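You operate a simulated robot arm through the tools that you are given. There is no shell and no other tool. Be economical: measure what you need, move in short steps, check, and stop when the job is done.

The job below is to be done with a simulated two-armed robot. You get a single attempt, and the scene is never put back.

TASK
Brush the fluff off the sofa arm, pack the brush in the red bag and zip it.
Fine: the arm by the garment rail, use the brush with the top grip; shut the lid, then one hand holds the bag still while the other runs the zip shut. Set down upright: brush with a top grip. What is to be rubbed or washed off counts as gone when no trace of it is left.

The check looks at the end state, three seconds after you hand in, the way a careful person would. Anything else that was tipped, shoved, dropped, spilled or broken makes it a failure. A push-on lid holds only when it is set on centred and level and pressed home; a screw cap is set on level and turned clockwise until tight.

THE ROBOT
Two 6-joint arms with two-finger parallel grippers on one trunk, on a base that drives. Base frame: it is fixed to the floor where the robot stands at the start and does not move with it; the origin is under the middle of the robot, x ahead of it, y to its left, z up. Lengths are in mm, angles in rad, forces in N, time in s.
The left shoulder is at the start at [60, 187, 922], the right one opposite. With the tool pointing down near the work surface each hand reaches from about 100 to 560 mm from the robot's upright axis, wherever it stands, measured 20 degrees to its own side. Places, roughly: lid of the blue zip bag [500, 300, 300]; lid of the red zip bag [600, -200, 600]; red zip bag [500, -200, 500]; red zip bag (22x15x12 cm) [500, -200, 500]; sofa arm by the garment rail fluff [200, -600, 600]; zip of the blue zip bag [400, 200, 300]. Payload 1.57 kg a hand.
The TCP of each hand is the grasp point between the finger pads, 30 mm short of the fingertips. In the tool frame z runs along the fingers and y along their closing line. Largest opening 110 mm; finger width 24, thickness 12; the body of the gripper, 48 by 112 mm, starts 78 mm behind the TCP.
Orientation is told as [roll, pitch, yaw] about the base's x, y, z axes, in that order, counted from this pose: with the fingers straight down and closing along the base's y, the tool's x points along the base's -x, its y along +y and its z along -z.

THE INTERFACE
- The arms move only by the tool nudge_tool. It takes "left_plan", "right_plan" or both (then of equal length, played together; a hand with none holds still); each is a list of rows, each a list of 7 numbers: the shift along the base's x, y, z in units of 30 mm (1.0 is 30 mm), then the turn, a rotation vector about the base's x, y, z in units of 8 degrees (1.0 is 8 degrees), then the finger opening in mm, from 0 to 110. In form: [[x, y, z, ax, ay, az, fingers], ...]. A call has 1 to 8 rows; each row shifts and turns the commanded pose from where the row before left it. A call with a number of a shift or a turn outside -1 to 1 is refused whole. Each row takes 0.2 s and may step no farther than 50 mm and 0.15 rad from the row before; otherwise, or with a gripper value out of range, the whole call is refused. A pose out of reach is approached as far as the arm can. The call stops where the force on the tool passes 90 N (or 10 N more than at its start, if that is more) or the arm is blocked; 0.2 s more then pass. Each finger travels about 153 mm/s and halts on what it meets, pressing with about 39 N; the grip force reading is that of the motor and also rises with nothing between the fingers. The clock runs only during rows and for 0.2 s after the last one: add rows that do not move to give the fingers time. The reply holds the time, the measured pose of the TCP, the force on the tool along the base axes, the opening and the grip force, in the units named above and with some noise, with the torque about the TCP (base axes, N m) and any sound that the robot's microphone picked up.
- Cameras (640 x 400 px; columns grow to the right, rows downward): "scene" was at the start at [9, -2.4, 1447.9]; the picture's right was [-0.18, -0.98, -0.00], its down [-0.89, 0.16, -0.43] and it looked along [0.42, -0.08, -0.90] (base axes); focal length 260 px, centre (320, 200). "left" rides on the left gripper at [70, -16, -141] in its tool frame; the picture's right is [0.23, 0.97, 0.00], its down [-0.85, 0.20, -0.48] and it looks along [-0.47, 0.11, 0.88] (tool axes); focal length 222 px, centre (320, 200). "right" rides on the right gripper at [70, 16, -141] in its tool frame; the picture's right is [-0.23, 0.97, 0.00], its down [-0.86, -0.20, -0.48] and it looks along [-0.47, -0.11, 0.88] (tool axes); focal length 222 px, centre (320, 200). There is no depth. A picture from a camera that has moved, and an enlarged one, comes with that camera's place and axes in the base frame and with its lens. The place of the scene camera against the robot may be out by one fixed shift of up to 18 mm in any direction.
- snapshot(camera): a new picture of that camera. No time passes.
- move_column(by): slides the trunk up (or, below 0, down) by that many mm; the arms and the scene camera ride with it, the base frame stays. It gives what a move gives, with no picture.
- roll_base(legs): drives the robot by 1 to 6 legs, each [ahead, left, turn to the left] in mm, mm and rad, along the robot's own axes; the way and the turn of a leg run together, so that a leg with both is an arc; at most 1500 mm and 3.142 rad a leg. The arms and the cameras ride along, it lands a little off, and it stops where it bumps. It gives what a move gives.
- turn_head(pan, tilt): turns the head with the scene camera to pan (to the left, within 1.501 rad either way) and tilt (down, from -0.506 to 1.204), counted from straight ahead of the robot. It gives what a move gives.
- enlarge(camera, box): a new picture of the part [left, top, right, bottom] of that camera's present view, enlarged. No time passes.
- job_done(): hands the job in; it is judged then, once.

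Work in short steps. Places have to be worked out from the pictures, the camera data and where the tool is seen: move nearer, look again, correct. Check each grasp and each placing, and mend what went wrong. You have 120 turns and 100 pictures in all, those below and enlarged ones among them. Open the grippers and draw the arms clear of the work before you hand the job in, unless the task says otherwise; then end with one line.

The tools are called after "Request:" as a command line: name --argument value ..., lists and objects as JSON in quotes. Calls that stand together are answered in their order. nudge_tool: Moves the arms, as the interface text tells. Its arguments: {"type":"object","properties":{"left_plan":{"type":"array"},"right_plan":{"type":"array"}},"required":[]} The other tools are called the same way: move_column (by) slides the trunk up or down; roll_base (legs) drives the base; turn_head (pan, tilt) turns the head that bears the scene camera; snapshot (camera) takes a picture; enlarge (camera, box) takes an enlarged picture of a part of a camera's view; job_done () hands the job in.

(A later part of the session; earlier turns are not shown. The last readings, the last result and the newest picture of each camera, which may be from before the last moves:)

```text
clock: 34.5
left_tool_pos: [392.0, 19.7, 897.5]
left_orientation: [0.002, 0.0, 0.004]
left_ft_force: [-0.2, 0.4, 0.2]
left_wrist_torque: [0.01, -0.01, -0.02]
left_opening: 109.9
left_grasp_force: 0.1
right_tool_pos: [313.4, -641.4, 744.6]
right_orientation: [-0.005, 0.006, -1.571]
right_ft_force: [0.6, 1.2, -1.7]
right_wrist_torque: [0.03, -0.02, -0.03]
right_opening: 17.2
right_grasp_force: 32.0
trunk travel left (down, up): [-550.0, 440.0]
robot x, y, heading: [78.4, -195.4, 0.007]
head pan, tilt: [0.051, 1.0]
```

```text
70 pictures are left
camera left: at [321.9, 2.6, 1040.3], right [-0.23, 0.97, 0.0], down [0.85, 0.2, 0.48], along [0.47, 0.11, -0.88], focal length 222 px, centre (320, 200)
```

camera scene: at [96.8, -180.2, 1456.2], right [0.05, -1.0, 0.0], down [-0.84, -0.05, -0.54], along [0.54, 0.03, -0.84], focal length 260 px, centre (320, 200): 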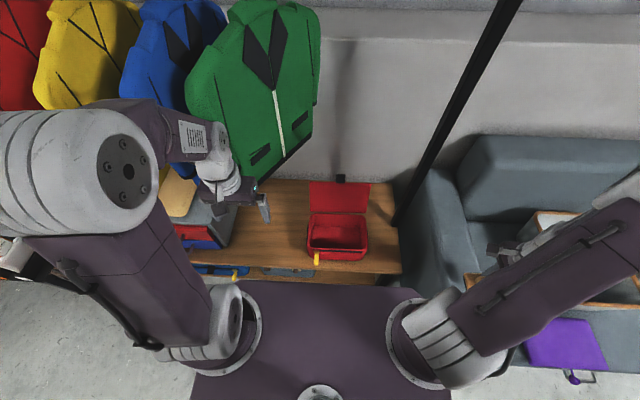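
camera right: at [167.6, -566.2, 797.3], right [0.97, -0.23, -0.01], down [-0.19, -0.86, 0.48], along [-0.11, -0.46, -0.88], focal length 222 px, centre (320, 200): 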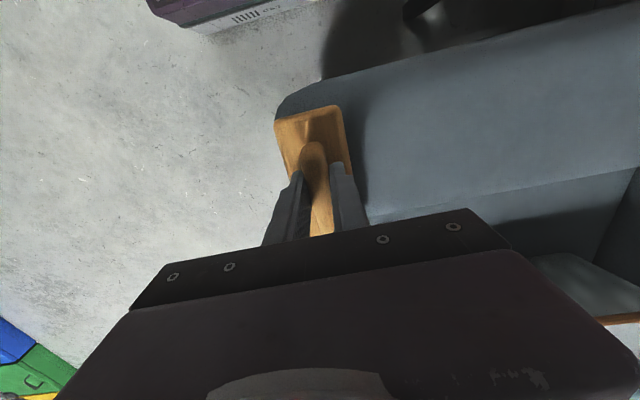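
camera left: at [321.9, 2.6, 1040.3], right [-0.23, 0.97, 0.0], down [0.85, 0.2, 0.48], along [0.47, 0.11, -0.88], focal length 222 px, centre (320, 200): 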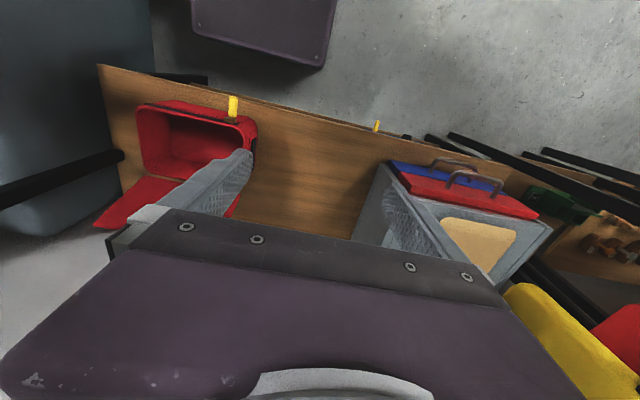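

Request:
enlarge --camera "scene" --box '[290, 165, 390, 275]'

Request:
enlarge --camera "left" --box '[80, 60, 290, 240]'

```text
3.64 times, centred on (340, 220) of scene
camera zoom: at [96.8, -180.2, 1456.2], right [0.05, -1.0, 0.0], down [-0.84, -0.05, -0.54], along [0.54, 0.03, -0.84], focal length 945 px, centre (247, 127)
```

zoom: 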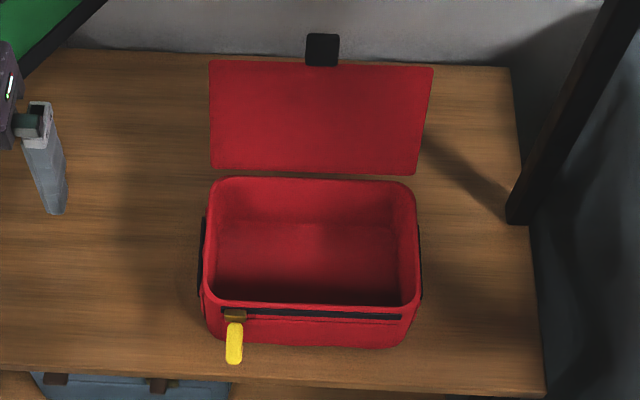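

```text
2.22 times, centred on (185, 150) of left
camera zoom: at [321.9, 2.6, 1040.3], right [-0.23, 0.97, 0.0], down [0.85, 0.2, 0.48], along [0.47, 0.11, -0.88], focal length 494 px, centre (620, 311)
```

zoom: 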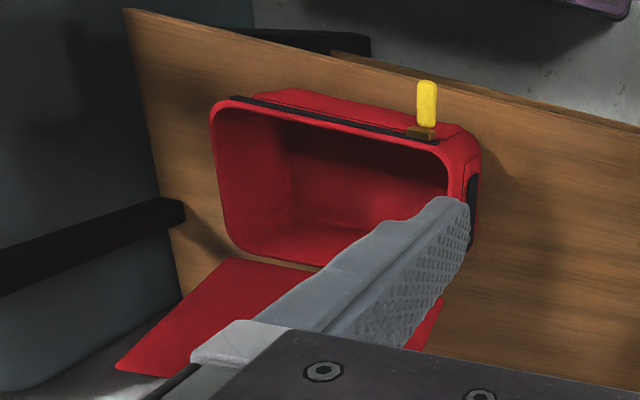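

The bag rim is about x 440–585, y -122…-325 (centre ≈ (515, -222)), lid leaning back beyond x≈590 up to z≈715; the zip runs along the front with the yellow slider at its left end. I carry the brush over the bag.

Request:
nudge_tool --right_plan '[[0.36, 1, 0, 0, 0, 0, 5], [0.36, 1, 0, 0, 0, 0, 5], [0.36, 1, 0, 0, 0, 0, 5], [0.36, 1, 0, 0, 0, 0, 5], [0.36, 1, 0, 0, 0, 0, 5], [0.36, 1, 0, 0, 0, 0, 5], [0.36, 1, 0, 0, 0, 0, 5], [0.36, 1, 0, 0, 0, 0, 5]]'

Request:
nudge_tool --right_plan '[[0.64, 1, 0, 0, 0, 0, 5], [0.64, 1, 0, 0, 0, 0, 5], [0.64, 1, 0, 0, 0, 0, 5], [0.64, 1, 0, 0, 0, 0, 5], [0.64, 1, 0, 0, 0, 0, 5], [0.64, 1, 0, 0, 0, 0, 5], [0, 0, 0, 0, 0, 0, 5]]'

Request:
snapshot --camera "right"

Request:
snapshot --camera "scene"

```text
clock: 36.2
left_tool_pos: [391.9, 20.8, 899.4]
left_orientation: [0.0, 0.0, 0.004]
left_ft_force: [-0.6, -0.2, -1.1]
left_wrist_torque: [0.0, -0.01, -0.02]
left_opening: 110.1
left_grasp_force: 0.0
right_tool_pos: [399.9, -400.6, 746.2]
right_orientation: [-0.005, 0.004, -1.57]
right_ft_force: [-0.1, -0.3, -0.5]
right_wrist_torque: [-0.05, 0.0, -0.02]
right_opening: 17.3
right_grasp_force: 32.5
trunk travel left (down, up): [-550.0, 440.0]
robot x, y, heading: [81.0, -191.7, 0.003]
head pan, tilt: [0.051, 1.0]
```

```text
clock: 37.9
left_tool_pos: [391.3, 20.7, 899.2]
left_orientation: [0.0, 0.0, 0.004]
left_ft_force: [-0.3, -0.5, 0.3]
left_wrist_torque: [0.0, 0.0, -0.01]
left_opening: 110.1
left_grasp_force: 0.1
right_tool_pos: [516.9, -221.5, 744.9]
right_orientation: [-0.004, 0.006, -1.571]
right_ft_force: [-0.3, 0.2, -1.4]
right_wrist_torque: [0.04, -0.04, 0.0]
right_opening: 17.1
right_grasp_force: 31.9
trunk travel left (down, up): [-550.0, 440.0]
robot x, y, heading: [77.6, -188.7, 0.001]
head pan, tilt: [0.051, 1.0]
```

```text
67 pictures are left
camera right: at [535.1, -150.6, 885.7], right [0.97, -0.23, -0.01], down [-0.2, -0.86, 0.47], along [-0.11, -0.46, -0.88], focal length 222 px, centre (320, 200)
```

right: 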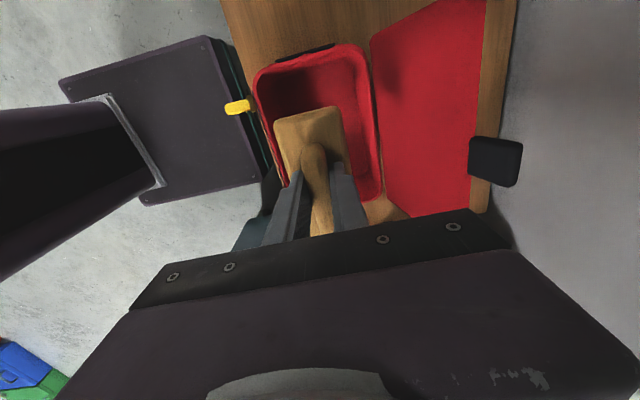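

```text
66 pictures are left
camera scene: at [96.5, -180.4, 1456.2], right [0.06, -1.0, 0.0], down [-0.84, -0.05, -0.54], along [0.54, 0.03, -0.84], focal length 260 px, centre (320, 200)
```

scene: 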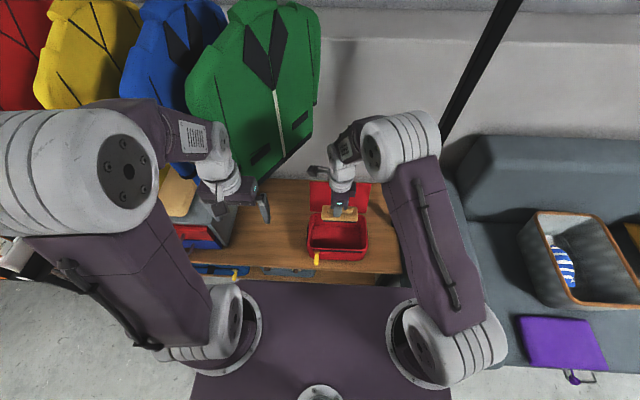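

From the near view the rim spans x ≈ 460–593, so centre ≈ 526. I shift +9 mm in x and lower to just above the rim.

Request:
nudge_tool --right_plan '[[0.3, 0, -1, 0, 0, 0, 5], [0, 0, -1, 0, 0, 0, 5], [0, 0, -0.6, 0, 0, 0, 5], [0, 0, 0, 0, 0, 0, 5]]'

Request:
snapshot --camera "right"

Request:
enlarge --camera "scene" --box '[290, 165, 390, 275]'

```text
clock: 38.9
left_tool_pos: [393.1, 20.5, 899.2]
left_orientation: [0.001, 0.001, 0.002]
left_ft_force: [0.6, 0.7, -0.4]
left_wrist_torque: [-0.02, -0.05, 0.0]
left_opening: 110.2
left_grasp_force: 0.1
right_tool_pos: [526.5, -220.3, 666.9]
right_orientation: [-0.005, 0.005, -1.568]
right_ft_force: [0.0, 0.2, -1.2]
right_wrist_torque: [0.03, 0.01, -0.03]
right_opening: 17.2
right_grasp_force: 32.2
trunk travel left (down, up): [-550.0, 440.0]
robot x, y, heading: [78.4, -192.3, 0.005]
head pan, tilt: [0.051, 1.0]
```

```text
65 pictures are left
camera right: at [544.6, -150.4, 806.9], right [0.97, -0.23, -0.01], down [-0.2, -0.86, 0.47], along [-0.11, -0.46, -0.88], focal length 222 px, centre (320, 200)
```

right: 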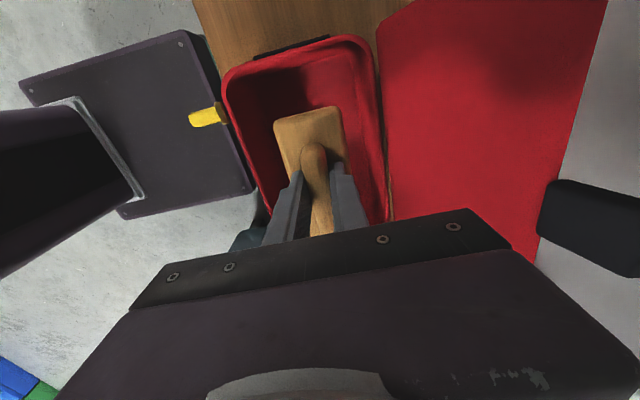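

```text
3.64 times, centred on (340, 220) of scene
camera zoom: at [96.7, -179.8, 1456.2], right [0.06, -1.0, 0.0], down [-0.84, -0.05, -0.54], along [0.54, 0.03, -0.84], focal length 945 px, centre (247, 127)
```

zoom: 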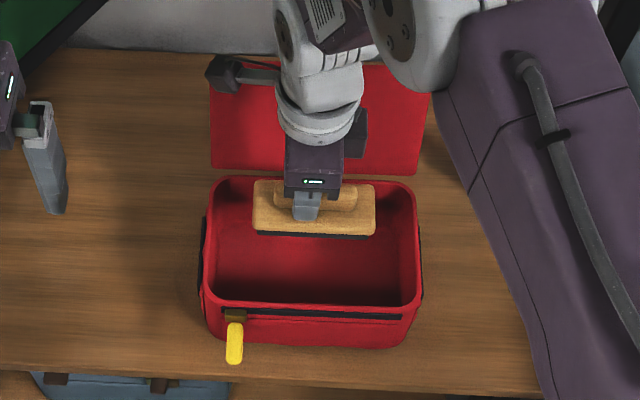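

Brush is well inside the rim outline. I lower into the bag to ~8 mm above its floor.

Request:
nudge_tool --right_plan '[[-0.07, 0, -1, 0, 0, 0, 5], [0, 0, -1, 0, 0, 0, 5], [0, 0, -1, 0, 0, 0, 5], [0, 0, -0.9, 0, 0, 0, 5], [0, 0, -0.5, 0, 0, 0, 5], [0, 0, 0, 0, 0, 0, 5]]'

Request:
snapshot --camera "right"

```text
clock: 40.2
left_tool_pos: [391.1, 19.8, 899.6]
left_orientation: [-0.001, 0.0, 0.004]
left_ft_force: [-1.0, 0.1, 0.5]
left_wrist_torque: [0.0, -0.02, 0.0]
left_opening: 109.7
left_grasp_force: 0.0
right_tool_pos: [525.0, -220.0, 534.2]
right_orientation: [-0.005, 0.006, -1.569]
right_ft_force: [-0.6, 0.7, -1.0]
right_wrist_torque: [0.02, 0.0, 0.0]
right_opening: 17.2
right_grasp_force: 32.2
trunk travel left (down, up): [-550.0, 440.0]
robot x, y, heading: [76.0, -191.7, 0.006]
head pan, tilt: [0.051, 1.0]
```

```text
63 pictures are left
camera right: at [543.0, -149.3, 675.4], right [0.97, -0.23, -0.01], down [-0.2, -0.86, 0.48], along [-0.11, -0.46, -0.88], focal length 222 px, centre (320, 200)
```

right: 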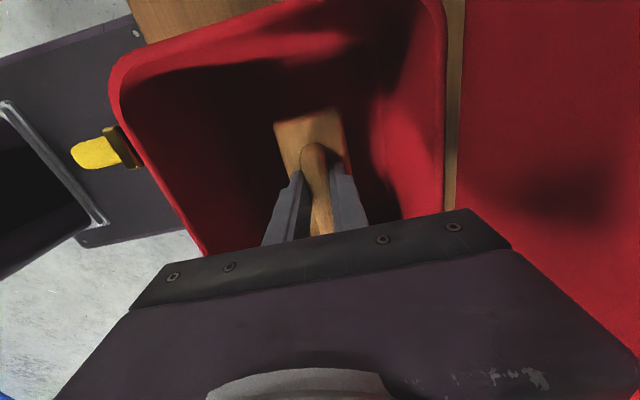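

Clear of all walls. Lowering in small steps until it touches the floor of the bag.

Request:
nudge_tool --right_plan '[[0, 0, -0.2, 0, 0, 0, 5], [0, 0, -0.1, 0, 0, 0, 5], [0, 0, 0, 0, 0, 0, 5]]'

```text
clock: 41.0
left_tool_pos: [391.9, 20.9, 898.9]
left_orientation: [0.0, 0.0, 0.004]
left_ft_force: [0.0, -0.2, 0.6]
left_wrist_torque: [0.01, 0.01, -0.02]
left_opening: 110.0
left_grasp_force: 0.0
right_tool_pos: [524.3, -219.8, 527.8]
right_orientation: [-0.005, 0.005, -1.57]
right_ft_force: [0.0, 0.2, -2.0]
right_wrist_torque: [0.02, 0.02, -0.01]
right_opening: 17.6
right_grasp_force: 32.3
trunk travel left (down, up): [-550.0, 440.0]
robot x, y, heading: [76.6, -194.8, 0.01]
head pan, tilt: [0.051, 1.0]
```

Request:
nudge_tool --right_plan '[[0, 0, -0.1, 0, 0, 0, 5], [0, 0, 0, 0, 0, 0, 5]]'

```text
clock: 41.6
left_tool_pos: [390.0, 21.8, 900.1]
left_orientation: [0.0, -0.004, 0.002]
left_ft_force: [0.2, -0.2, -0.7]
left_wrist_torque: [-0.01, -0.02, -0.01]
left_opening: 110.0
left_grasp_force: 0.1
right_tool_pos: [524.9, -219.1, 526.5]
right_orientation: [0.001, 0.006, -1.569]
right_ft_force: [1.2, -7.2, 28.0]
right_wrist_torque: [-0.9, -0.13, 0.07]
right_opening: 17.3
right_grasp_force: 31.9
trunk travel left (down, up): [-550.0, 440.0]
robot x, y, heading: [78.2, -191.7, 0.003]
head pan, tilt: [0.051, 1.0]
```

Contact with the bag floor (28 N). I ease off 1 mm, open the fingers to 40, and rise straight out.

Request:
nudge_tool --right_plan '[[0, 0, 0.05, 0, 0, 0, 5], [0, 0, 0, 0, 0, 0, 40], [0, 0, 0, 0, 0, 0, 40], [0, 0, 0.5, 0, 0, 0, 40], [0, 0, 1, 0, 0, 0, 40], [0, 0, 1, 0, 0, 0, 40], [0, 0, 1, 0, 0, 0, 40], [0, 0, 1, 0, 0, 0, 40]]'

Request:
snapshot --camera "right"

```text
clock: 43.5
left_tool_pos: [390.8, 19.7, 898.6]
left_orientation: [-0.001, 0.0, 0.003]
left_ft_force: [-1.0, -0.5, 0.3]
left_wrist_torque: [-0.03, 0.03, -0.02]
left_opening: 110.0
left_grasp_force: 0.1
right_tool_pos: [521.6, -221.5, 658.9]
right_orientation: [-0.005, 0.006, -1.568]
right_ft_force: [0.2, 0.4, 0.9]
right_wrist_torque: [-0.04, 0.0, 0.01]
right_opening: 40.2
right_grasp_force: 0.1
trunk travel left (down, up): [-550.0, 440.0]
robot x, y, heading: [74.8, -192.0, 0.005]
head pan, tilt: [0.051, 1.0]
```

```text
62 pictures are left
camera right: at [541.1, -150.9, 799.8], right [0.97, -0.23, -0.01], down [-0.2, -0.86, 0.48], along [-0.11, -0.46, -0.88], focal length 222 px, centre (320, 200)
```

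right: 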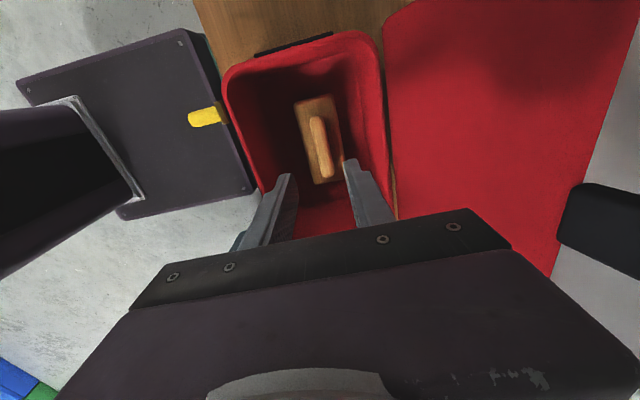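

The brush stands upright in the bag. Next the lid: its tab is at about (644, -231, 729), lid ≈18° past vertical. I raise the right hand, draw the left hand back a little and drive 40 mm ahead for reach.

Request:
nudge_tool --right_plan '[[0, 0, 1, 0, 0, 0, 60], [0, 0, 1, 0, 0, 0, 60], [0, 0, 1, 0, 0, 0, 60], [0, 0, 1, 0, 0, 0, 60], [0, 0, 1, 0, 0, 0, 60]]' --left_plan '[[-0.4, 0, 0, 0, 0, 0, 110], [-0.4, 0, 0, 0, 0, 0, 110], [-0.4, 0, 0, 0, 0, 0, 110], [-0.4, 0, 0, 0, 0, 0, 110], [0, 0, 0, 0, 0, 0, 110]]'

Request:
roll_base --legs '[[40, 0, 0]]'

Request:
snapshot --camera "right"

```text
clock: 44.6
left_tool_pos: [344.4, 20.8, 899.1]
left_orientation: [0.0, 0.001, 0.004]
left_ft_force: [0.5, -0.6, -0.4]
left_wrist_torque: [0.02, 0.03, 0.02]
left_opening: 109.9
left_grasp_force: 0.1
right_tool_pos: [522.0, -220.5, 810.2]
right_orientation: [-0.006, 0.003, -1.569]
right_ft_force: [0.4, 0.7, 0.0]
right_wrist_torque: [-0.01, -0.03, 0.02]
right_opening: 59.9
right_grasp_force: 0.1
trunk travel left (down, up): [-550.0, 440.0]
robot x, y, heading: [79.9, -191.3, 0.007]
head pan, tilt: [0.051, 1.0]
```

```text
clock: 45.5
left_tool_pos: [382.8, 21.8, 898.9]
left_orientation: [0.001, 0.002, 0.007]
left_ft_force: [0.2, 0.3, 0.6]
left_wrist_torque: [0.0, 0.05, -0.02]
left_opening: 109.8
left_grasp_force: 0.1
right_tool_pos: [562.4, -217.9, 808.8]
right_orientation: [-0.003, 0.005, -1.567]
right_ft_force: [0.2, 0.4, 0.6]
right_wrist_torque: [-0.02, 0.0, -0.01]
right_opening: 59.8
right_grasp_force: 0.2
trunk travel left (down, up): [-550.0, 440.0]
robot x, y, heading: [116.2, -192.0, 0.004]
head pan, tilt: [0.051, 1.0]
```

```text
61 pictures are left
camera right: at [580.1, -148.4, 949.5], right [0.97, -0.22, -0.01], down [-0.19, -0.86, 0.47], along [-0.11, -0.46, -0.88], focal length 222 px, centre (320, 200)
```

right: 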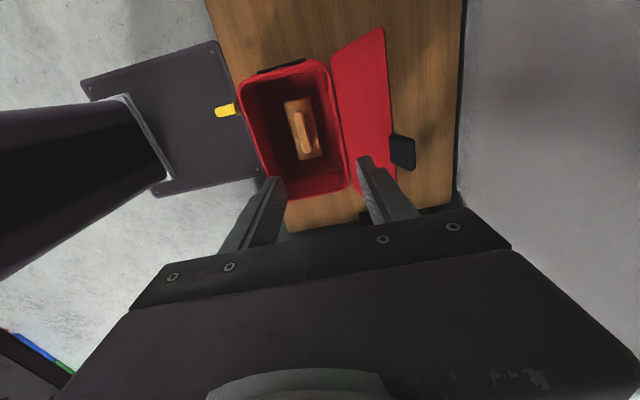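

Triangulating again: tab spans (637…655, -213…-249, 715…736). I move above it with the fingers opened to 74 and lower them as a fork around it.

Request:
nudge_tool --right_plan '[[1, -0.2, 0, 0, 0, 0, 74], [1, -0.2, 0, 0, 0, 0, 74], [0.95, 0, 0, 0, 0, 0, 74], [0, 0, -0.6, 0, 0, 0, 74], [0, 0, 0, 0, 0, 0, 74]]'

Request:
snapshot --camera "right"

Request:
enlarge --camera "scene" --box '[260, 130, 420, 270]'

```text
clock: 46.7
left_tool_pos: [382.4, 21.9, 898.1]
left_orientation: [0.0, 0.0, 0.006]
left_ft_force: [-0.5, 0.1, 0.7]
left_wrist_torque: [-0.03, 0.01, 0.0]
left_opening: 110.0
left_grasp_force: 0.0
right_tool_pos: [650.5, -228.9, 793.2]
right_orientation: [-0.005, 0.005, -1.569]
right_ft_force: [0.8, -0.5, -1.1]
right_wrist_torque: [-0.03, 0.0, 0.01]
right_opening: 73.7
right_grasp_force: 0.1
trunk travel left (down, up): [-550.0, 440.0]
robot x, y, heading: [118.9, -194.0, 0.005]
head pan, tilt: [0.051, 1.0]
```

```text
60 pictures are left
camera right: at [668.7, -159.6, 933.2], right [0.97, -0.22, -0.01], down [-0.19, -0.86, 0.47], along [-0.11, -0.46, -0.88], focal length 222 px, centre (320, 200)
```

right: 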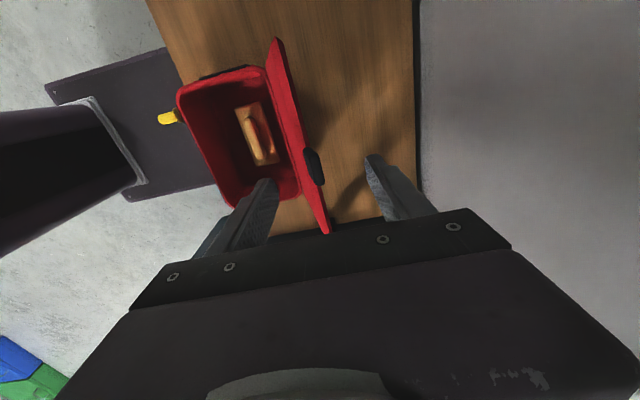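

```text
2.86 times, centred on (340, 200) of scene
camera zoom: at [135.5, -179.6, 1456.2], right [0.06, -1.0, 0.0], down [-0.84, -0.05, -0.54], along [0.54, 0.03, -0.84], focal length 743 px, centre (263, 200)
```

zoom: 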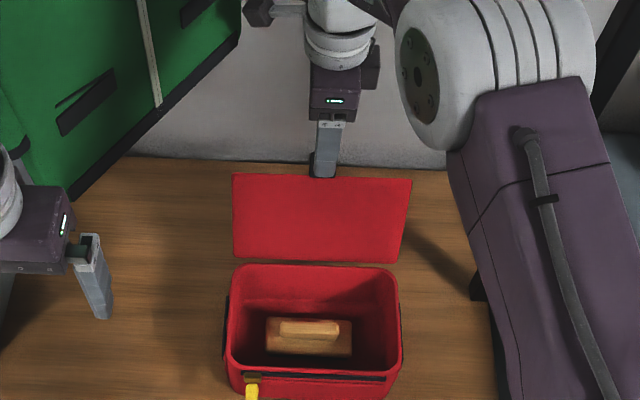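

The lid's edge sits nicely between the fingers. I lower 55 mm.

Request:
nudge_tool --right_plan '[[0, 0, -0.9, 0, 0, 0, 74], [0, 0, -0.9, 0, 0, 0, 74], [0, 0, 0, 0, 0, 0, 74]]'

Request:
snapshot --camera "right"

```text
clock: 47.5
left_tool_pos: [382.5, 20.7, 898.5]
left_orientation: [-0.001, 0.0, 0.006]
left_ft_force: [0.1, 0.1, -0.1]
left_wrist_torque: [0.0, 0.0, 0.04]
left_opening: 109.9
left_grasp_force: 0.1
right_tool_pos: [651.3, -231.2, 738.1]
right_orientation: [-0.005, 0.005, -1.567]
right_ft_force: [-0.3, -0.7, -0.1]
right_wrist_torque: [-0.01, 0.02, -0.01]
right_opening: 74.1
right_grasp_force: 0.1
trunk travel left (down, up): [-550.0, 440.0]
robot x, y, heading: [117.0, -190.7, 0.008]
head pan, tilt: [0.051, 1.0]
```

```text
58 pictures are left
camera right: at [669.8, -161.0, 877.9], right [0.97, -0.22, -0.01], down [-0.19, -0.86, 0.47], along [-0.11, -0.46, -0.88], focal length 222 px, centre (320, 200)
```

right: 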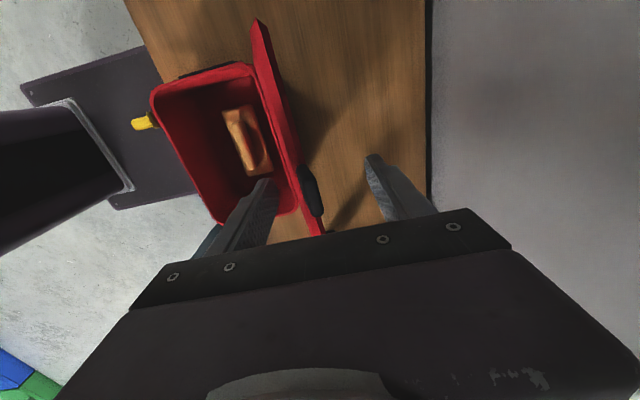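

Now I push the lid forward with the rear finger, in moderate steps.

Request:
nudge_tool --right_plan '[[-0.7, 0, 0, 0, 0, 0, 74], [-0.7, 0, 0, 0, 0, 0, 74], [-0.7, 0, 0, 0, 0, 0, 74], [-0.7, 0, 0, 0, 0, 0, 74], [0, 0, 0, 0, 0, 0, 74]]'

Request:
snapshot --camera "right"

```text
clock: 48.7
left_tool_pos: [382.8, 21.3, 898.3]
left_orientation: [0.0, 0.002, 0.006]
left_ft_force: [-0.8, 0.0, -0.1]
left_wrist_torque: [0.0, -0.02, 0.02]
left_opening: 110.0
left_grasp_force: 0.1
right_tool_pos: [566.6, -229.5, 737.6]
right_orientation: [-0.007, 0.005, -1.566]
right_ft_force: [0.1, -0.4, -0.1]
right_wrist_torque: [0.01, 0.01, 0.01]
right_opening: 73.8
right_grasp_force: 0.1
trunk travel left (down, up): [-550.0, 440.0]
robot x, y, heading: [119.3, -193.9, 0.011]
head pan, tilt: [0.051, 1.0]
```

```text
57 pictures are left
camera right: at [583.8, -160.6, 877.2], right [0.97, -0.22, -0.01], down [-0.19, -0.86, 0.47], along [-0.11, -0.46, -0.88], focal length 222 px, centre (320, 200)
```

right: 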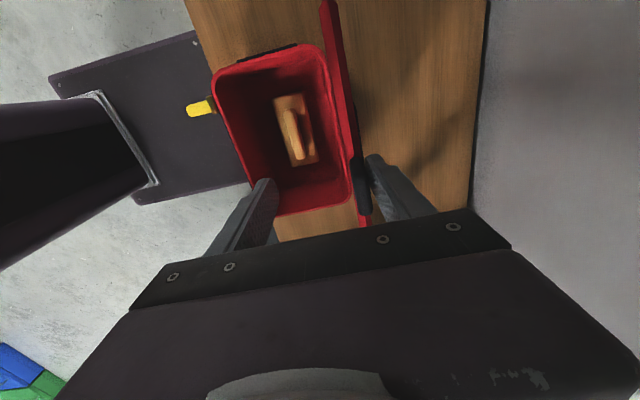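

The lid follows; it is about upright now. I continue pushing.

Request:
nudge_tool --right_plan '[[-0.7, 0, 0, 0, 0, 0, 74], [-0.7, 0, 0, 0, 0, 0, 74], [-0.7, 0, 0, 0, 0, 0, 74], [0, 0, 0, 0, 0, 0, 74]]'

Request:
snapshot --camera "right"

```text
clock: 49.7
left_tool_pos: [384.0, 21.6, 898.7]
left_orientation: [0.0, 0.0, 0.006]
left_ft_force: [-0.4, -0.6, -1.5]
left_wrist_torque: [0.03, -0.03, 0.02]
left_opening: 110.0
left_grasp_force: 0.0
right_tool_pos: [504.2, -231.4, 737.3]
right_orientation: [-0.005, 0.005, -1.568]
right_ft_force: [0.1, -0.3, 0.1]
right_wrist_torque: [0.01, 0.01, -0.02]
right_opening: 73.8
right_grasp_force: 0.1
trunk travel left (down, up): [-550.0, 440.0]
robot x, y, heading: [117.1, -195.1, 0.009]
head pan, tilt: [0.051, 1.0]
```

```text
56 pictures are left
camera right: at [521.4, -160.8, 876.7], right [0.97, -0.22, -0.01], down [-0.19, -0.86, 0.47], along [-0.11, -0.46, -0.88], focal length 222 px, centre (320, 200)
```

right: 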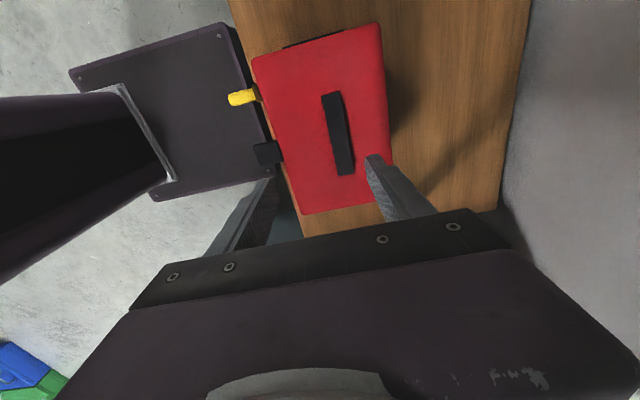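

The lid has fallen shut. I raise the hand a bit and check it from the head camera and closely.

Request:
nudge_tool --right_plan '[[0, -0.3, 0.7, 0, 0, 0, 74], [0, -1, 0.3, 0, 0, 0, 74], [0, -1, 0, 0, 0, 0, 74], [0, -1, 0, 0, 0, 0, 74]]'

Request:
enlarge --camera "scene" --box '[290, 190, 380, 270]'

Request:
snapshot --camera "left"

```text
clock: 50.7
left_tool_pos: [383.4, 20.9, 898.4]
left_orientation: [0.0, 0.001, 0.007]
left_ft_force: [0.4, -0.2, 0.1]
left_wrist_torque: [0.03, 0.03, -0.01]
left_opening: 109.8
left_grasp_force: 0.2
right_tool_pos: [503.7, -333.4, 769.3]
right_orientation: [-0.007, 0.007, -1.566]
right_ft_force: [-0.9, 0.7, 0.7]
right_wrist_torque: [0.02, 0.04, 0.02]
right_opening: 74.1
right_grasp_force: 0.0
trunk travel left (down, up): [-550.0, 440.0]
robot x, y, heading: [118.3, -195.1, 0.008]
head pan, tilt: [0.051, 1.0]
```

```text
5.00 times, centred on (335, 230) of scene
camera zoom: at [135.4, -180.7, 1456.2], right [0.06, -1.0, 0.0], down [-0.84, -0.05, -0.54], along [0.54, 0.03, -0.84], focal length 1300 px, centre (245, 50)
```

zoom: 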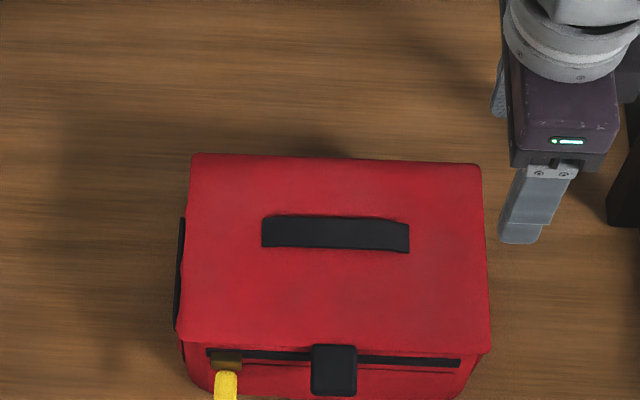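

```text
54 pictures are left
camera left: at [312.4, 2.8, 1040.1], right [-0.23, 0.97, 0.0], down [0.85, 0.2, 0.48], along [0.47, 0.11, -0.88], focal length 222 px, centre (320, 200)
```

left: 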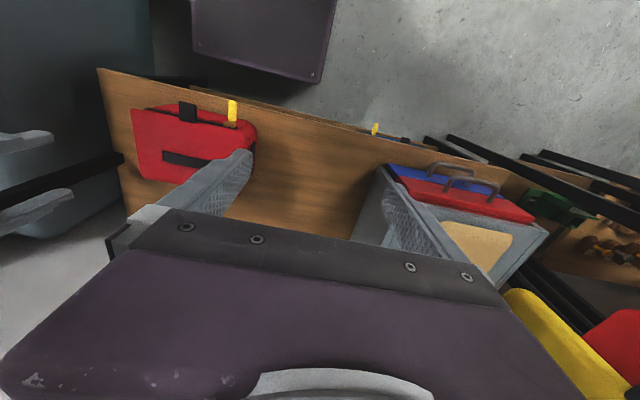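

Lid is shut, with a strap handle on top and the pull sticking out in front at about (400–440, -152, 555). To have the right hand run the zip and the left hold the strap without the arms crossing, I shift the base 120 mm left and turn the right hand back to yaw 0.

Request:
nudge_tool --right_plan '[[-0.5, -0.3, 0, 0, 0, 1, 74], [-0.5, -0.3, 0, 0, 0, 1, 74], [-0.5, -0.3, 0, 0, 0, 1, 74], [-0.5, 0, 0, 0, 0, 1, 74], [-0.5, 0, 0, 0, 0, 1, 74], [-0.5, 0, 0, 0, 0, 1, 74], [-0.5, 0, 0, 0, 0, 1, 74], [-0.5, 0, 0, 0, 0, 1, 74]]'

Request:
nudge_tool --right_plan '[[0, 0, 0, 0, 0, 1, 74], [0, 0, 0, 0, 0, 1, 74], [0, 0, 0, 0, 0, 1, 74], [0, 0, 0, 0, 0, 0.22, 74]]' --left_plan '[[0, 0, 0, 0, 0, -1, 74], [0, 0, 0, 0, 0, -1, 74], [0, 0, 0, 0, 0, -1, 74], [0, 0, 0, 0, 0, -1, 74]]'

Request:
roll_base --legs '[[0, 120, 0]]'

Request:
snapshot --camera "right"

Request:
snapshot --camera "scene"

```text
clock: 52.5
left_tool_pos: [382.0, 22.0, 898.3]
left_orientation: [-0.001, 0.0, 0.006]
left_ft_force: [-0.1, 0.5, 0.7]
left_wrist_torque: [0.04, 0.01, 0.0]
left_opening: 110.0
left_grasp_force: 0.2
right_tool_pos: [394.4, -355.9, 766.1]
right_orientation: [-0.006, 0.009, -0.449]
right_ft_force: [-0.9, 0.2, 0.9]
right_wrist_torque: [0.0, 0.0, 0.0]
right_opening: 73.6
right_grasp_force: 0.0
right hand out of reach, approached as far as the arm can: row 8
trunk travel left (down, up): [-550.0, 440.0]
robot x, y, heading: [117.2, -191.9, 0.005]
head pan, tilt: [0.051, 1.0]
```

```text
clock: 53.5
left_tool_pos: [384.0, 21.7, 897.6]
left_orientation: [0.001, 0.0, -0.556]
left_ft_force: [0.4, 1.0, -0.3]
left_wrist_torque: [0.0, 0.02, 0.03]
left_opening: 74.0
left_grasp_force: 0.1
right_tool_pos: [395.8, -355.5, 767.0]
right_orientation: [-0.004, 0.005, 0.001]
right_ft_force: [-0.3, 0.8, -0.6]
right_wrist_torque: [0.02, -0.02, 0.0]
right_opening: 74.3
right_grasp_force: 0.0
trunk travel left (down, up): [-550.0, 440.0]
robot x, y, heading: [119.9, -187.7, 0.006]
head pan, tilt: [0.051, 1.0]
```

```text
clock: 54.8
left_tool_pos: [382.9, 142.1, 898.3]
left_orientation: [0.001, 0.0, -0.556]
left_ft_force: [-0.8, 0.0, 0.4]
left_wrist_torque: [-0.01, 0.0, -0.01]
left_opening: 74.0
left_grasp_force: 0.0
right_tool_pos: [395.1, -235.7, 766.9]
right_orientation: [-0.005, 0.006, -0.004]
right_ft_force: [-0.1, 1.3, 0.2]
right_wrist_torque: [-0.01, 0.03, -0.02]
right_opening: 73.9
right_grasp_force: 0.2
trunk travel left (down, up): [-550.0, 440.0]
robot x, y, heading: [114.9, -69.6, 0.006]
head pan, tilt: [0.051, 1.0]
```

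```text
53 pictures are left
camera right: at [327.0, -217.1, 906.4], right [0.23, 0.97, -0.01], down [0.86, -0.2, 0.47], along [0.46, -0.11, -0.88], focal length 222 px, centre (320, 200)
```

right: 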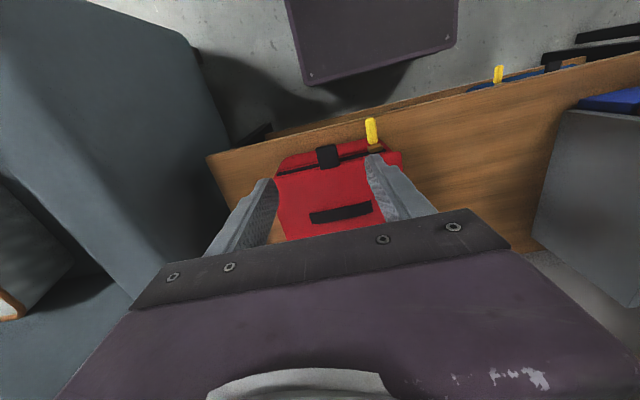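

```text
52 pictures are left
camera scene: at [135.0, -58.7, 1456.2], right [0.05, -1.0, 0.0], down [-0.84, -0.05, -0.54], along [0.54, 0.03, -0.84], focal length 260 px, centre (320, 200)
```

scene: 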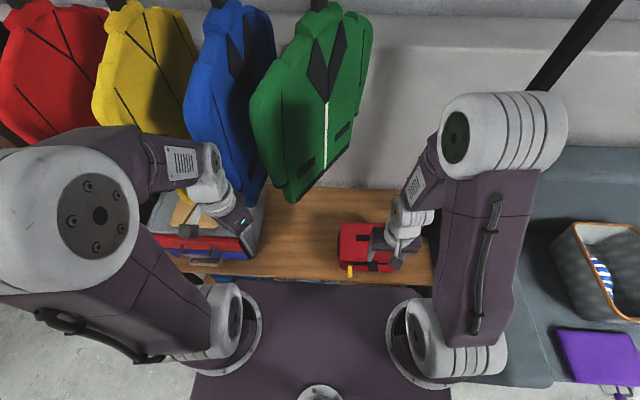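

Pull measured: base (437,-157,559), tip (398,-155,554); strap handle about (525, -226), y -278…-174. I bring the left hand over the strap's left half with yaw -90, while the right moves a bit right.

Request:
nudge_tool --left_plan '[[0.4, -1, 0, 0, 0, -0.9, 74], [0.4, -1, 0, 0, 0, -0.9, 74], [0.4, -1, -0.2, 0, 0, -0.9, 74], [0.4, -1, -0.2, 0, 0, -0.9, 74], [0.4, -1, -0.2, 0, 0, -0.9, 74], [0.4, -1, -0.2, 0, 0, -0.9, 74], [0.4, -1, -0.2, 0, 0, -0.9, 74], [0.4, -1, -0.2, 0, 0, -0.97, 74]]' --right_plan '[[0, -1, 0, 0, 0, 0, 74], [0, -1, 0, 0, 0, 0, 74], [0, -1, 0, 0, 0, 0, 74], [0, 0, 0, 0, 0, 0, 74], [0, 0, 0, 0, 0, 0, 74], [0, 0, 0, 0, 0, 0, 74], [0, 0, 0, 0, 0, 0, 74], [0, 0, 0, 0, 0, 0, 74]]'

Request:
snapshot --camera "left"

Request:
snapshot --camera "scene"

```text
clock: 56.6
left_tool_pos: [478.0, -99.5, 858.7]
left_orientation: [-0.003, 0.001, -1.573]
left_ft_force: [0.4, 0.2, -0.3]
left_wrist_torque: [0.01, 0.02, 0.02]
left_opening: 73.8
left_grasp_force: 0.2
right_tool_pos: [394.2, -326.5, 764.8]
right_orientation: [-0.004, 0.007, -0.003]
right_ft_force: [-0.1, -0.3, -0.2]
right_wrist_torque: [0.08, 0.04, 0.03]
right_opening: 74.1
right_grasp_force: 0.1
trunk travel left (down, up): [-550.0, 440.0]
robot x, y, heading: [115.6, -72.2, 0.005]
head pan, tilt: [0.051, 1.0]
```

```text
51 pictures are left
camera left: at [461.5, -31.0, 1000.6], right [0.97, 0.23, 0.0], down [0.2, -0.86, 0.48], along [0.11, -0.47, -0.88], focal length 222 px, centre (320, 200)
```

left: 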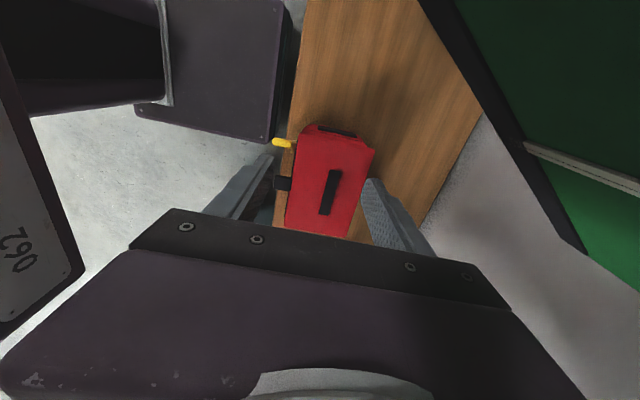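

```text
50 pictures are left
camera scene: at [135.7, -60.4, 1456.2], right [0.05, -1.0, 0.0], down [-0.84, -0.05, -0.54], along [0.54, 0.03, -0.84], focal length 260 px, centre (320, 200)
```

scene: 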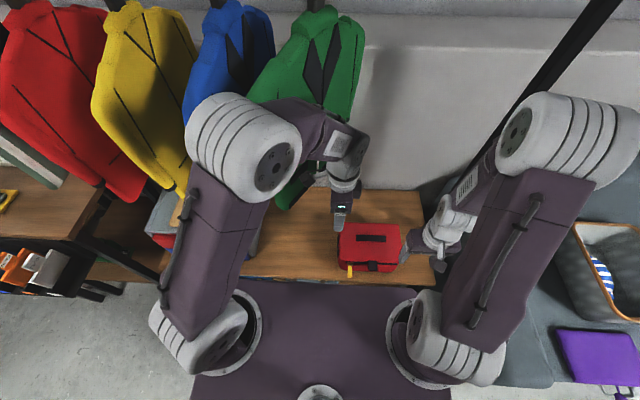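

No contact; the garment stays clear. I continue over the strap and down.

Request:
nudge_tool --left_plan '[[0.1, -0.8, -1, 0, 0, 0, 74], [0.4, -0.8, -1, 0, 0, 0, 74], [0.5, -0.8, -1, 0, 0, 0, 60], [0.5, -0.8, -1, 0, 0, 0, 60], [0, 0, 0, 0, 0, 0, 60]]'

Request:
snapshot --camera "left"

Request:
snapshot --camera "right"

```text
clock: 57.8
left_tool_pos: [522.6, -194.0, 741.5]
left_orientation: [0.001, -0.001, -1.569]
left_ft_force: [-0.6, 0.2, 0.3]
left_wrist_torque: [-0.01, -0.01, 0.0]
left_opening: 60.1
left_grasp_force: 0.1
right_tool_pos: [394.1, -326.5, 766.4]
right_orientation: [-0.004, 0.005, -0.003]
right_ft_force: [0.6, 0.4, 1.2]
right_wrist_torque: [0.03, -0.01, -0.05]
right_opening: 73.8
right_grasp_force: 0.0
trunk travel left (down, up): [-550.0, 440.0]
robot x, y, heading: [117.3, -72.9, 0.006]
head pan, tilt: [0.051, 1.0]
```

```text
49 pictures are left
camera left: at [506.4, -126.4, 882.9], right [0.97, 0.23, 0.0], down [0.2, -0.85, 0.48], along [0.11, -0.47, -0.88], focal length 222 px, centre (320, 200)
```

left: 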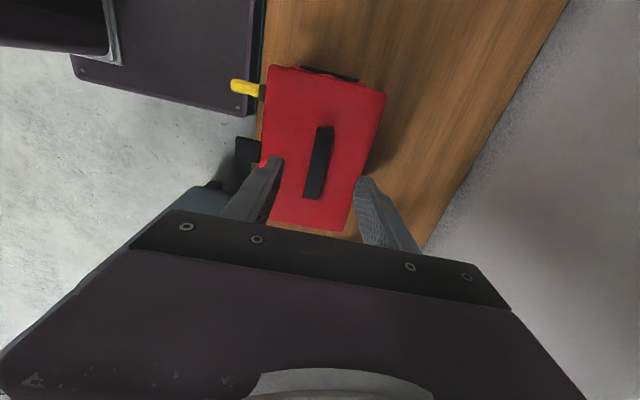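

```text
48 pictures are left
camera right: at [326.1, -307.5, 905.3], right [0.23, 0.97, -0.01], down [0.86, -0.2, 0.47], along [0.46, -0.11, -0.88], focal length 222 px, centre (320, 200)
```

right: 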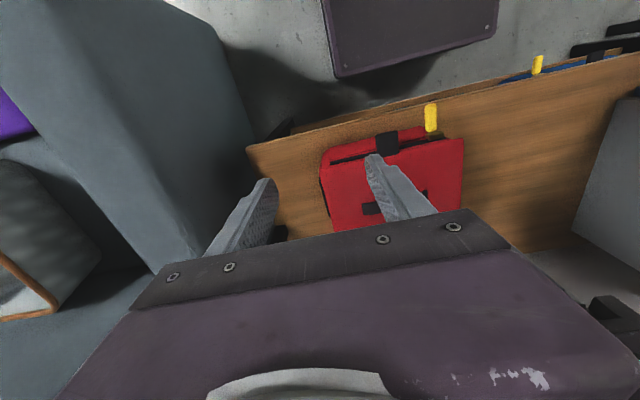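

Strap is at x≈526, from y≈-177 on. I shift +4 mm and go down to tips ≈ 610.

Request:
nudge_tool --left_plan '[[0.13, -0.1, -1, 0, 0, 0, 56], [0, 0, -1, 0, 0, 0, 56], [0, 0, -1, 0, 0, 0, 56], [0, 0, -0.4, 0, 0, 0, 56], [0, 0, 0, 0, 0, 0, 56]]'

Request:
enlarge --camera "left" --box '[220, 50, 460, 250]'

Request:
enlarge --camera "scene" --box '[310, 200, 420, 290]'

```text
clock: 59.0
left_tool_pos: [526.1, -196.9, 639.8]
left_orientation: [0.001, -0.001, -1.569]
left_ft_force: [-0.4, 0.4, 0.6]
left_wrist_torque: [-0.01, -0.02, -0.02]
left_opening: 55.8
left_grasp_force: 0.1
right_tool_pos: [393.7, -326.1, 765.7]
right_orientation: [-0.006, 0.005, -0.003]
right_ft_force: [0.2, -0.4, 0.4]
right_wrist_torque: [0.01, 0.03, 0.02]
right_opening: 74.0
right_grasp_force: 0.2
trunk travel left (down, up): [-550.0, 440.0]
robot x, y, heading: [116.9, -69.5, 0.005]
head pan, tilt: [0.051, 1.0]
```

```text
2.00 times, centred on (340, 150) of left
camera zoom: at [509.6, -128.2, 781.3], right [0.97, 0.23, 0.0], down [0.2, -0.85, 0.48], along [0.11, -0.47, -0.88], focal length 444 px, centre (280, 300)
```

zoom: 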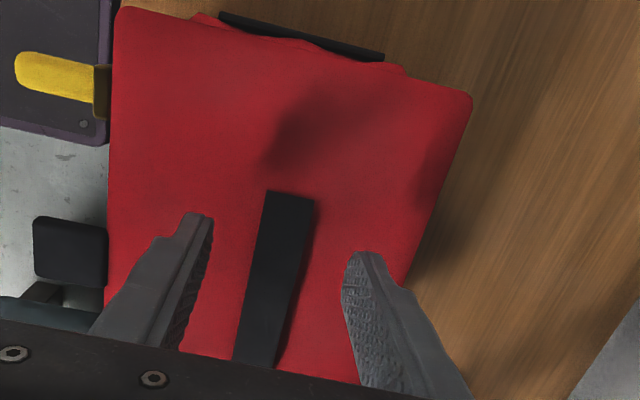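

```text
4.44 times, centred on (365, 245) of scene
camera zoom: at [135.1, -59.3, 1456.2], right [0.05, -1.0, 0.0], down [-0.84, -0.05, -0.54], along [0.54, 0.03, -0.84], focal length 1155 px, centre (120, 0)
```

zoom: 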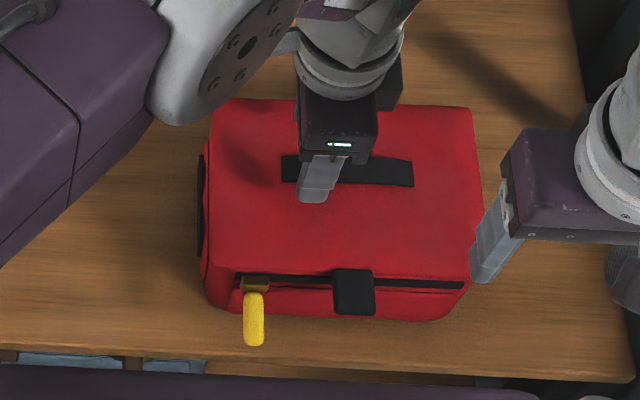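

The strap is centred. I go down in small steps to the lid and then close on the strap.

Request:
nudge_tool --left_plan '[[0, 0, -0.3, 0, 0, 0, 46], [0, 0, -0.2, 0, 0, 0, 46], [0, 0, 0, 0, 0, 0, 46]]'

Request:
enlarge --camera "left" --box '[240, 90, 400, 240]'

```text
clock: 59.8
left_tool_pos: [527.8, -196.1, 625.8]
left_orientation: [0.0, 0.001, -1.569]
left_ft_force: [-0.7, 0.5, -0.5]
left_wrist_torque: [0.01, 0.02, 0.0]
left_opening: 46.1
left_grasp_force: 0.1
right_tool_pos: [394.4, -326.2, 764.9]
right_orientation: [-0.005, 0.005, -0.004]
right_ft_force: [0.4, 0.3, -0.4]
right_wrist_torque: [0.0, -0.02, 0.04]
right_opening: 74.1
right_grasp_force: 0.1
trunk travel left (down, up): [-550.0, 440.0]
robot x, y, heading: [116.0, -70.5, 0.006]
head pan, tilt: [0.051, 1.0]
```

```text
2.67 times, centred on (320, 165) of left
camera zoom: at [510.6, -127.4, 766.6], right [0.97, 0.23, 0.0], down [0.2, -0.85, 0.48], along [0.11, -0.47, -0.88], focal length 592 px, centre (320, 293)
```

zoom: 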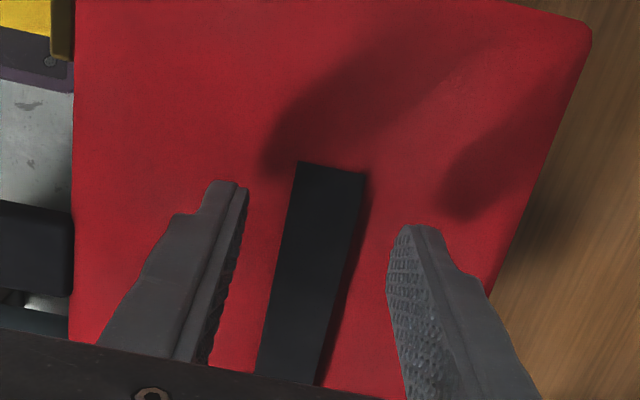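

Still above; more small steps down.

Request:
nudge_tool --left_plan '[[0, 0, -0.15, 0, 0, 0, 46], [0, 0, -0.1, 0, 0, 0, 46], [0, 0, 0, 0, 0, 0, 46]]'

```text
clock: 60.6
left_tool_pos: [527.4, -196.6, 617.4]
left_orientation: [0.0, -0.001, -1.568]
left_ft_force: [-0.1, 0.4, -0.2]
left_wrist_torque: [0.0, 0.02, 0.01]
left_opening: 46.0
left_grasp_force: 0.0
right_tool_pos: [393.3, -326.4, 765.9]
right_orientation: [-0.005, 0.005, -0.003]
right_ft_force: [0.1, 0.4, -0.4]
right_wrist_torque: [0.02, 0.0, -0.01]
right_opening: 73.9
right_grasp_force: 0.1
trunk travel left (down, up): [-550.0, 440.0]
robot x, y, heading: [119.1, -70.9, -0.001]
head pan, tilt: [0.051, 1.0]
```

Request:
nudge_tool --left_plan '[[0, 0, -0.12, 0, 0, 0, 46], [0, 0, 0, 0, 0, 0, 46]]'

```text
clock: 61.2
left_tool_pos: [525.9, -195.4, 613.6]
left_orientation: [-0.001, 0.001, -1.569]
left_ft_force: [0.9, -0.7, -0.3]
left_wrist_torque: [-0.01, -0.05, 0.0]
left_opening: 46.1
left_grasp_force: 0.0
right_tool_pos: [393.9, -327.2, 764.7]
right_orientation: [-0.006, 0.007, -0.005]
right_ft_force: [-0.8, 0.1, 0.4]
right_wrist_torque: [-0.01, 0.03, 0.02]
right_opening: 74.1
right_grasp_force: 0.0
trunk travel left (down, up): [-550.0, 440.0]
robot x, y, heading: [116.3, -69.0, 0.005]
head pan, tilt: [0.051, 1.0]
```

Tips at ≈584 and still no contact; two more small steps.

Request:
nudge_tool --left_plan '[[0, 0, -0.1, 0, 0, 0, 46], [0, 0, 0, 0, 0, 0, 46], [0, 0, -0.07, 0, 0, 0, 46], [0, 0, 0, 0, 0, 0, 46]]'

Request:
enlarge --camera "left" --box '[240, 90, 400, 240]'

```text
clock: 62.2
left_tool_pos: [526.1, -197.1, 612.9]
left_orientation: [0.006, -0.003, -1.568]
left_ft_force: [-0.9, 15.8, 41.2]
left_wrist_torque: [0.61, -0.41, -0.03]
left_opening: 45.3
left_grasp_force: 0.1
right_tool_pos: [392.7, -324.8, 767.3]
right_orientation: [-0.007, 0.002, -0.002]
right_ft_force: [0.3, 0.4, 0.2]
right_wrist_torque: [0.01, -0.02, 0.0]
right_opening: 73.9
right_grasp_force: 0.0
trunk travel left (down, up): [-550.0, 440.0]
robot x, y, heading: [116.8, -74.4, 0.006]
head pan, tilt: [0.051, 1.0]
```

```text
2.67 times, centred on (320, 165) of left
camera zoom: at [509.6, -127.7, 753.3], right [0.97, 0.23, 0.0], down [0.2, -0.85, 0.48], along [0.11, -0.47, -0.88], focal length 592 px, centre (320, 293)
```

zoom: 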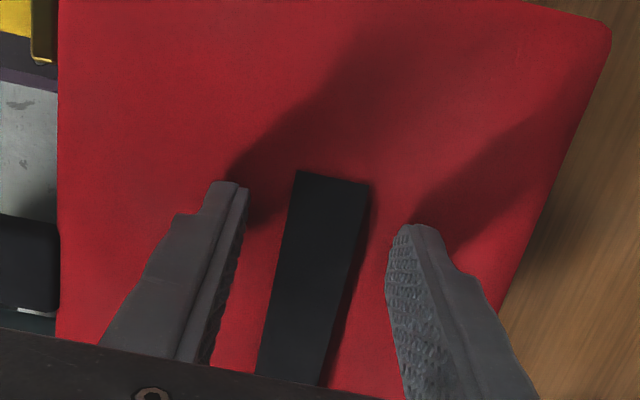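

Lid surface touched (≈583). I ease up 3 mm and close on the strap.

Request:
nudge_tool --left_plan '[[0, 0, 0.1, 0, 0, 0, 46], [0, 0, 0, 0, 0, 0, 5], [0, 0, 0, 0, 0, 0, 5], [0, 0, 0, 0, 0, 0, 5]]'

Request:
enlarge --camera "left" --box '[240, 90, 400, 240]'

```text
clock: 63.2
left_tool_pos: [527.5, -196.7, 612.6]
left_orientation: [0.003, -0.003, -1.569]
left_ft_force: [5.9, 1.2, 24.5]
left_wrist_torque: [0.17, -0.29, 0.05]
left_opening: 21.8
left_grasp_force: 8.9
right_tool_pos: [393.5, -326.7, 765.0]
right_orientation: [-0.004, 0.005, -0.004]
right_ft_force: [-0.4, 0.4, -0.5]
right_wrist_torque: [0.03, -0.01, -0.02]
right_opening: 74.1
right_grasp_force: 0.0
trunk travel left (down, up): [-550.0, 440.0]
robot x, y, heading: [117.0, -72.9, 0.003]
head pan, tilt: [0.051, 1.0]
```

```text
2.67 times, centred on (320, 165) of left
camera zoom: at [510.9, -129.6, 753.7], right [0.97, 0.23, 0.0], down [0.2, -0.85, 0.48], along [0.11, -0.47, -0.88], focal length 592 px, centre (320, 293)
```

zoom: 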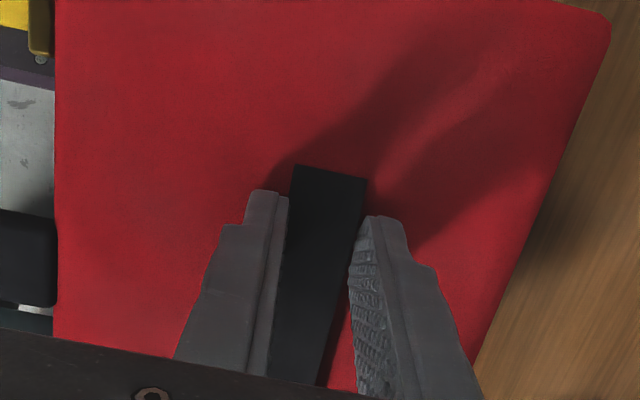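

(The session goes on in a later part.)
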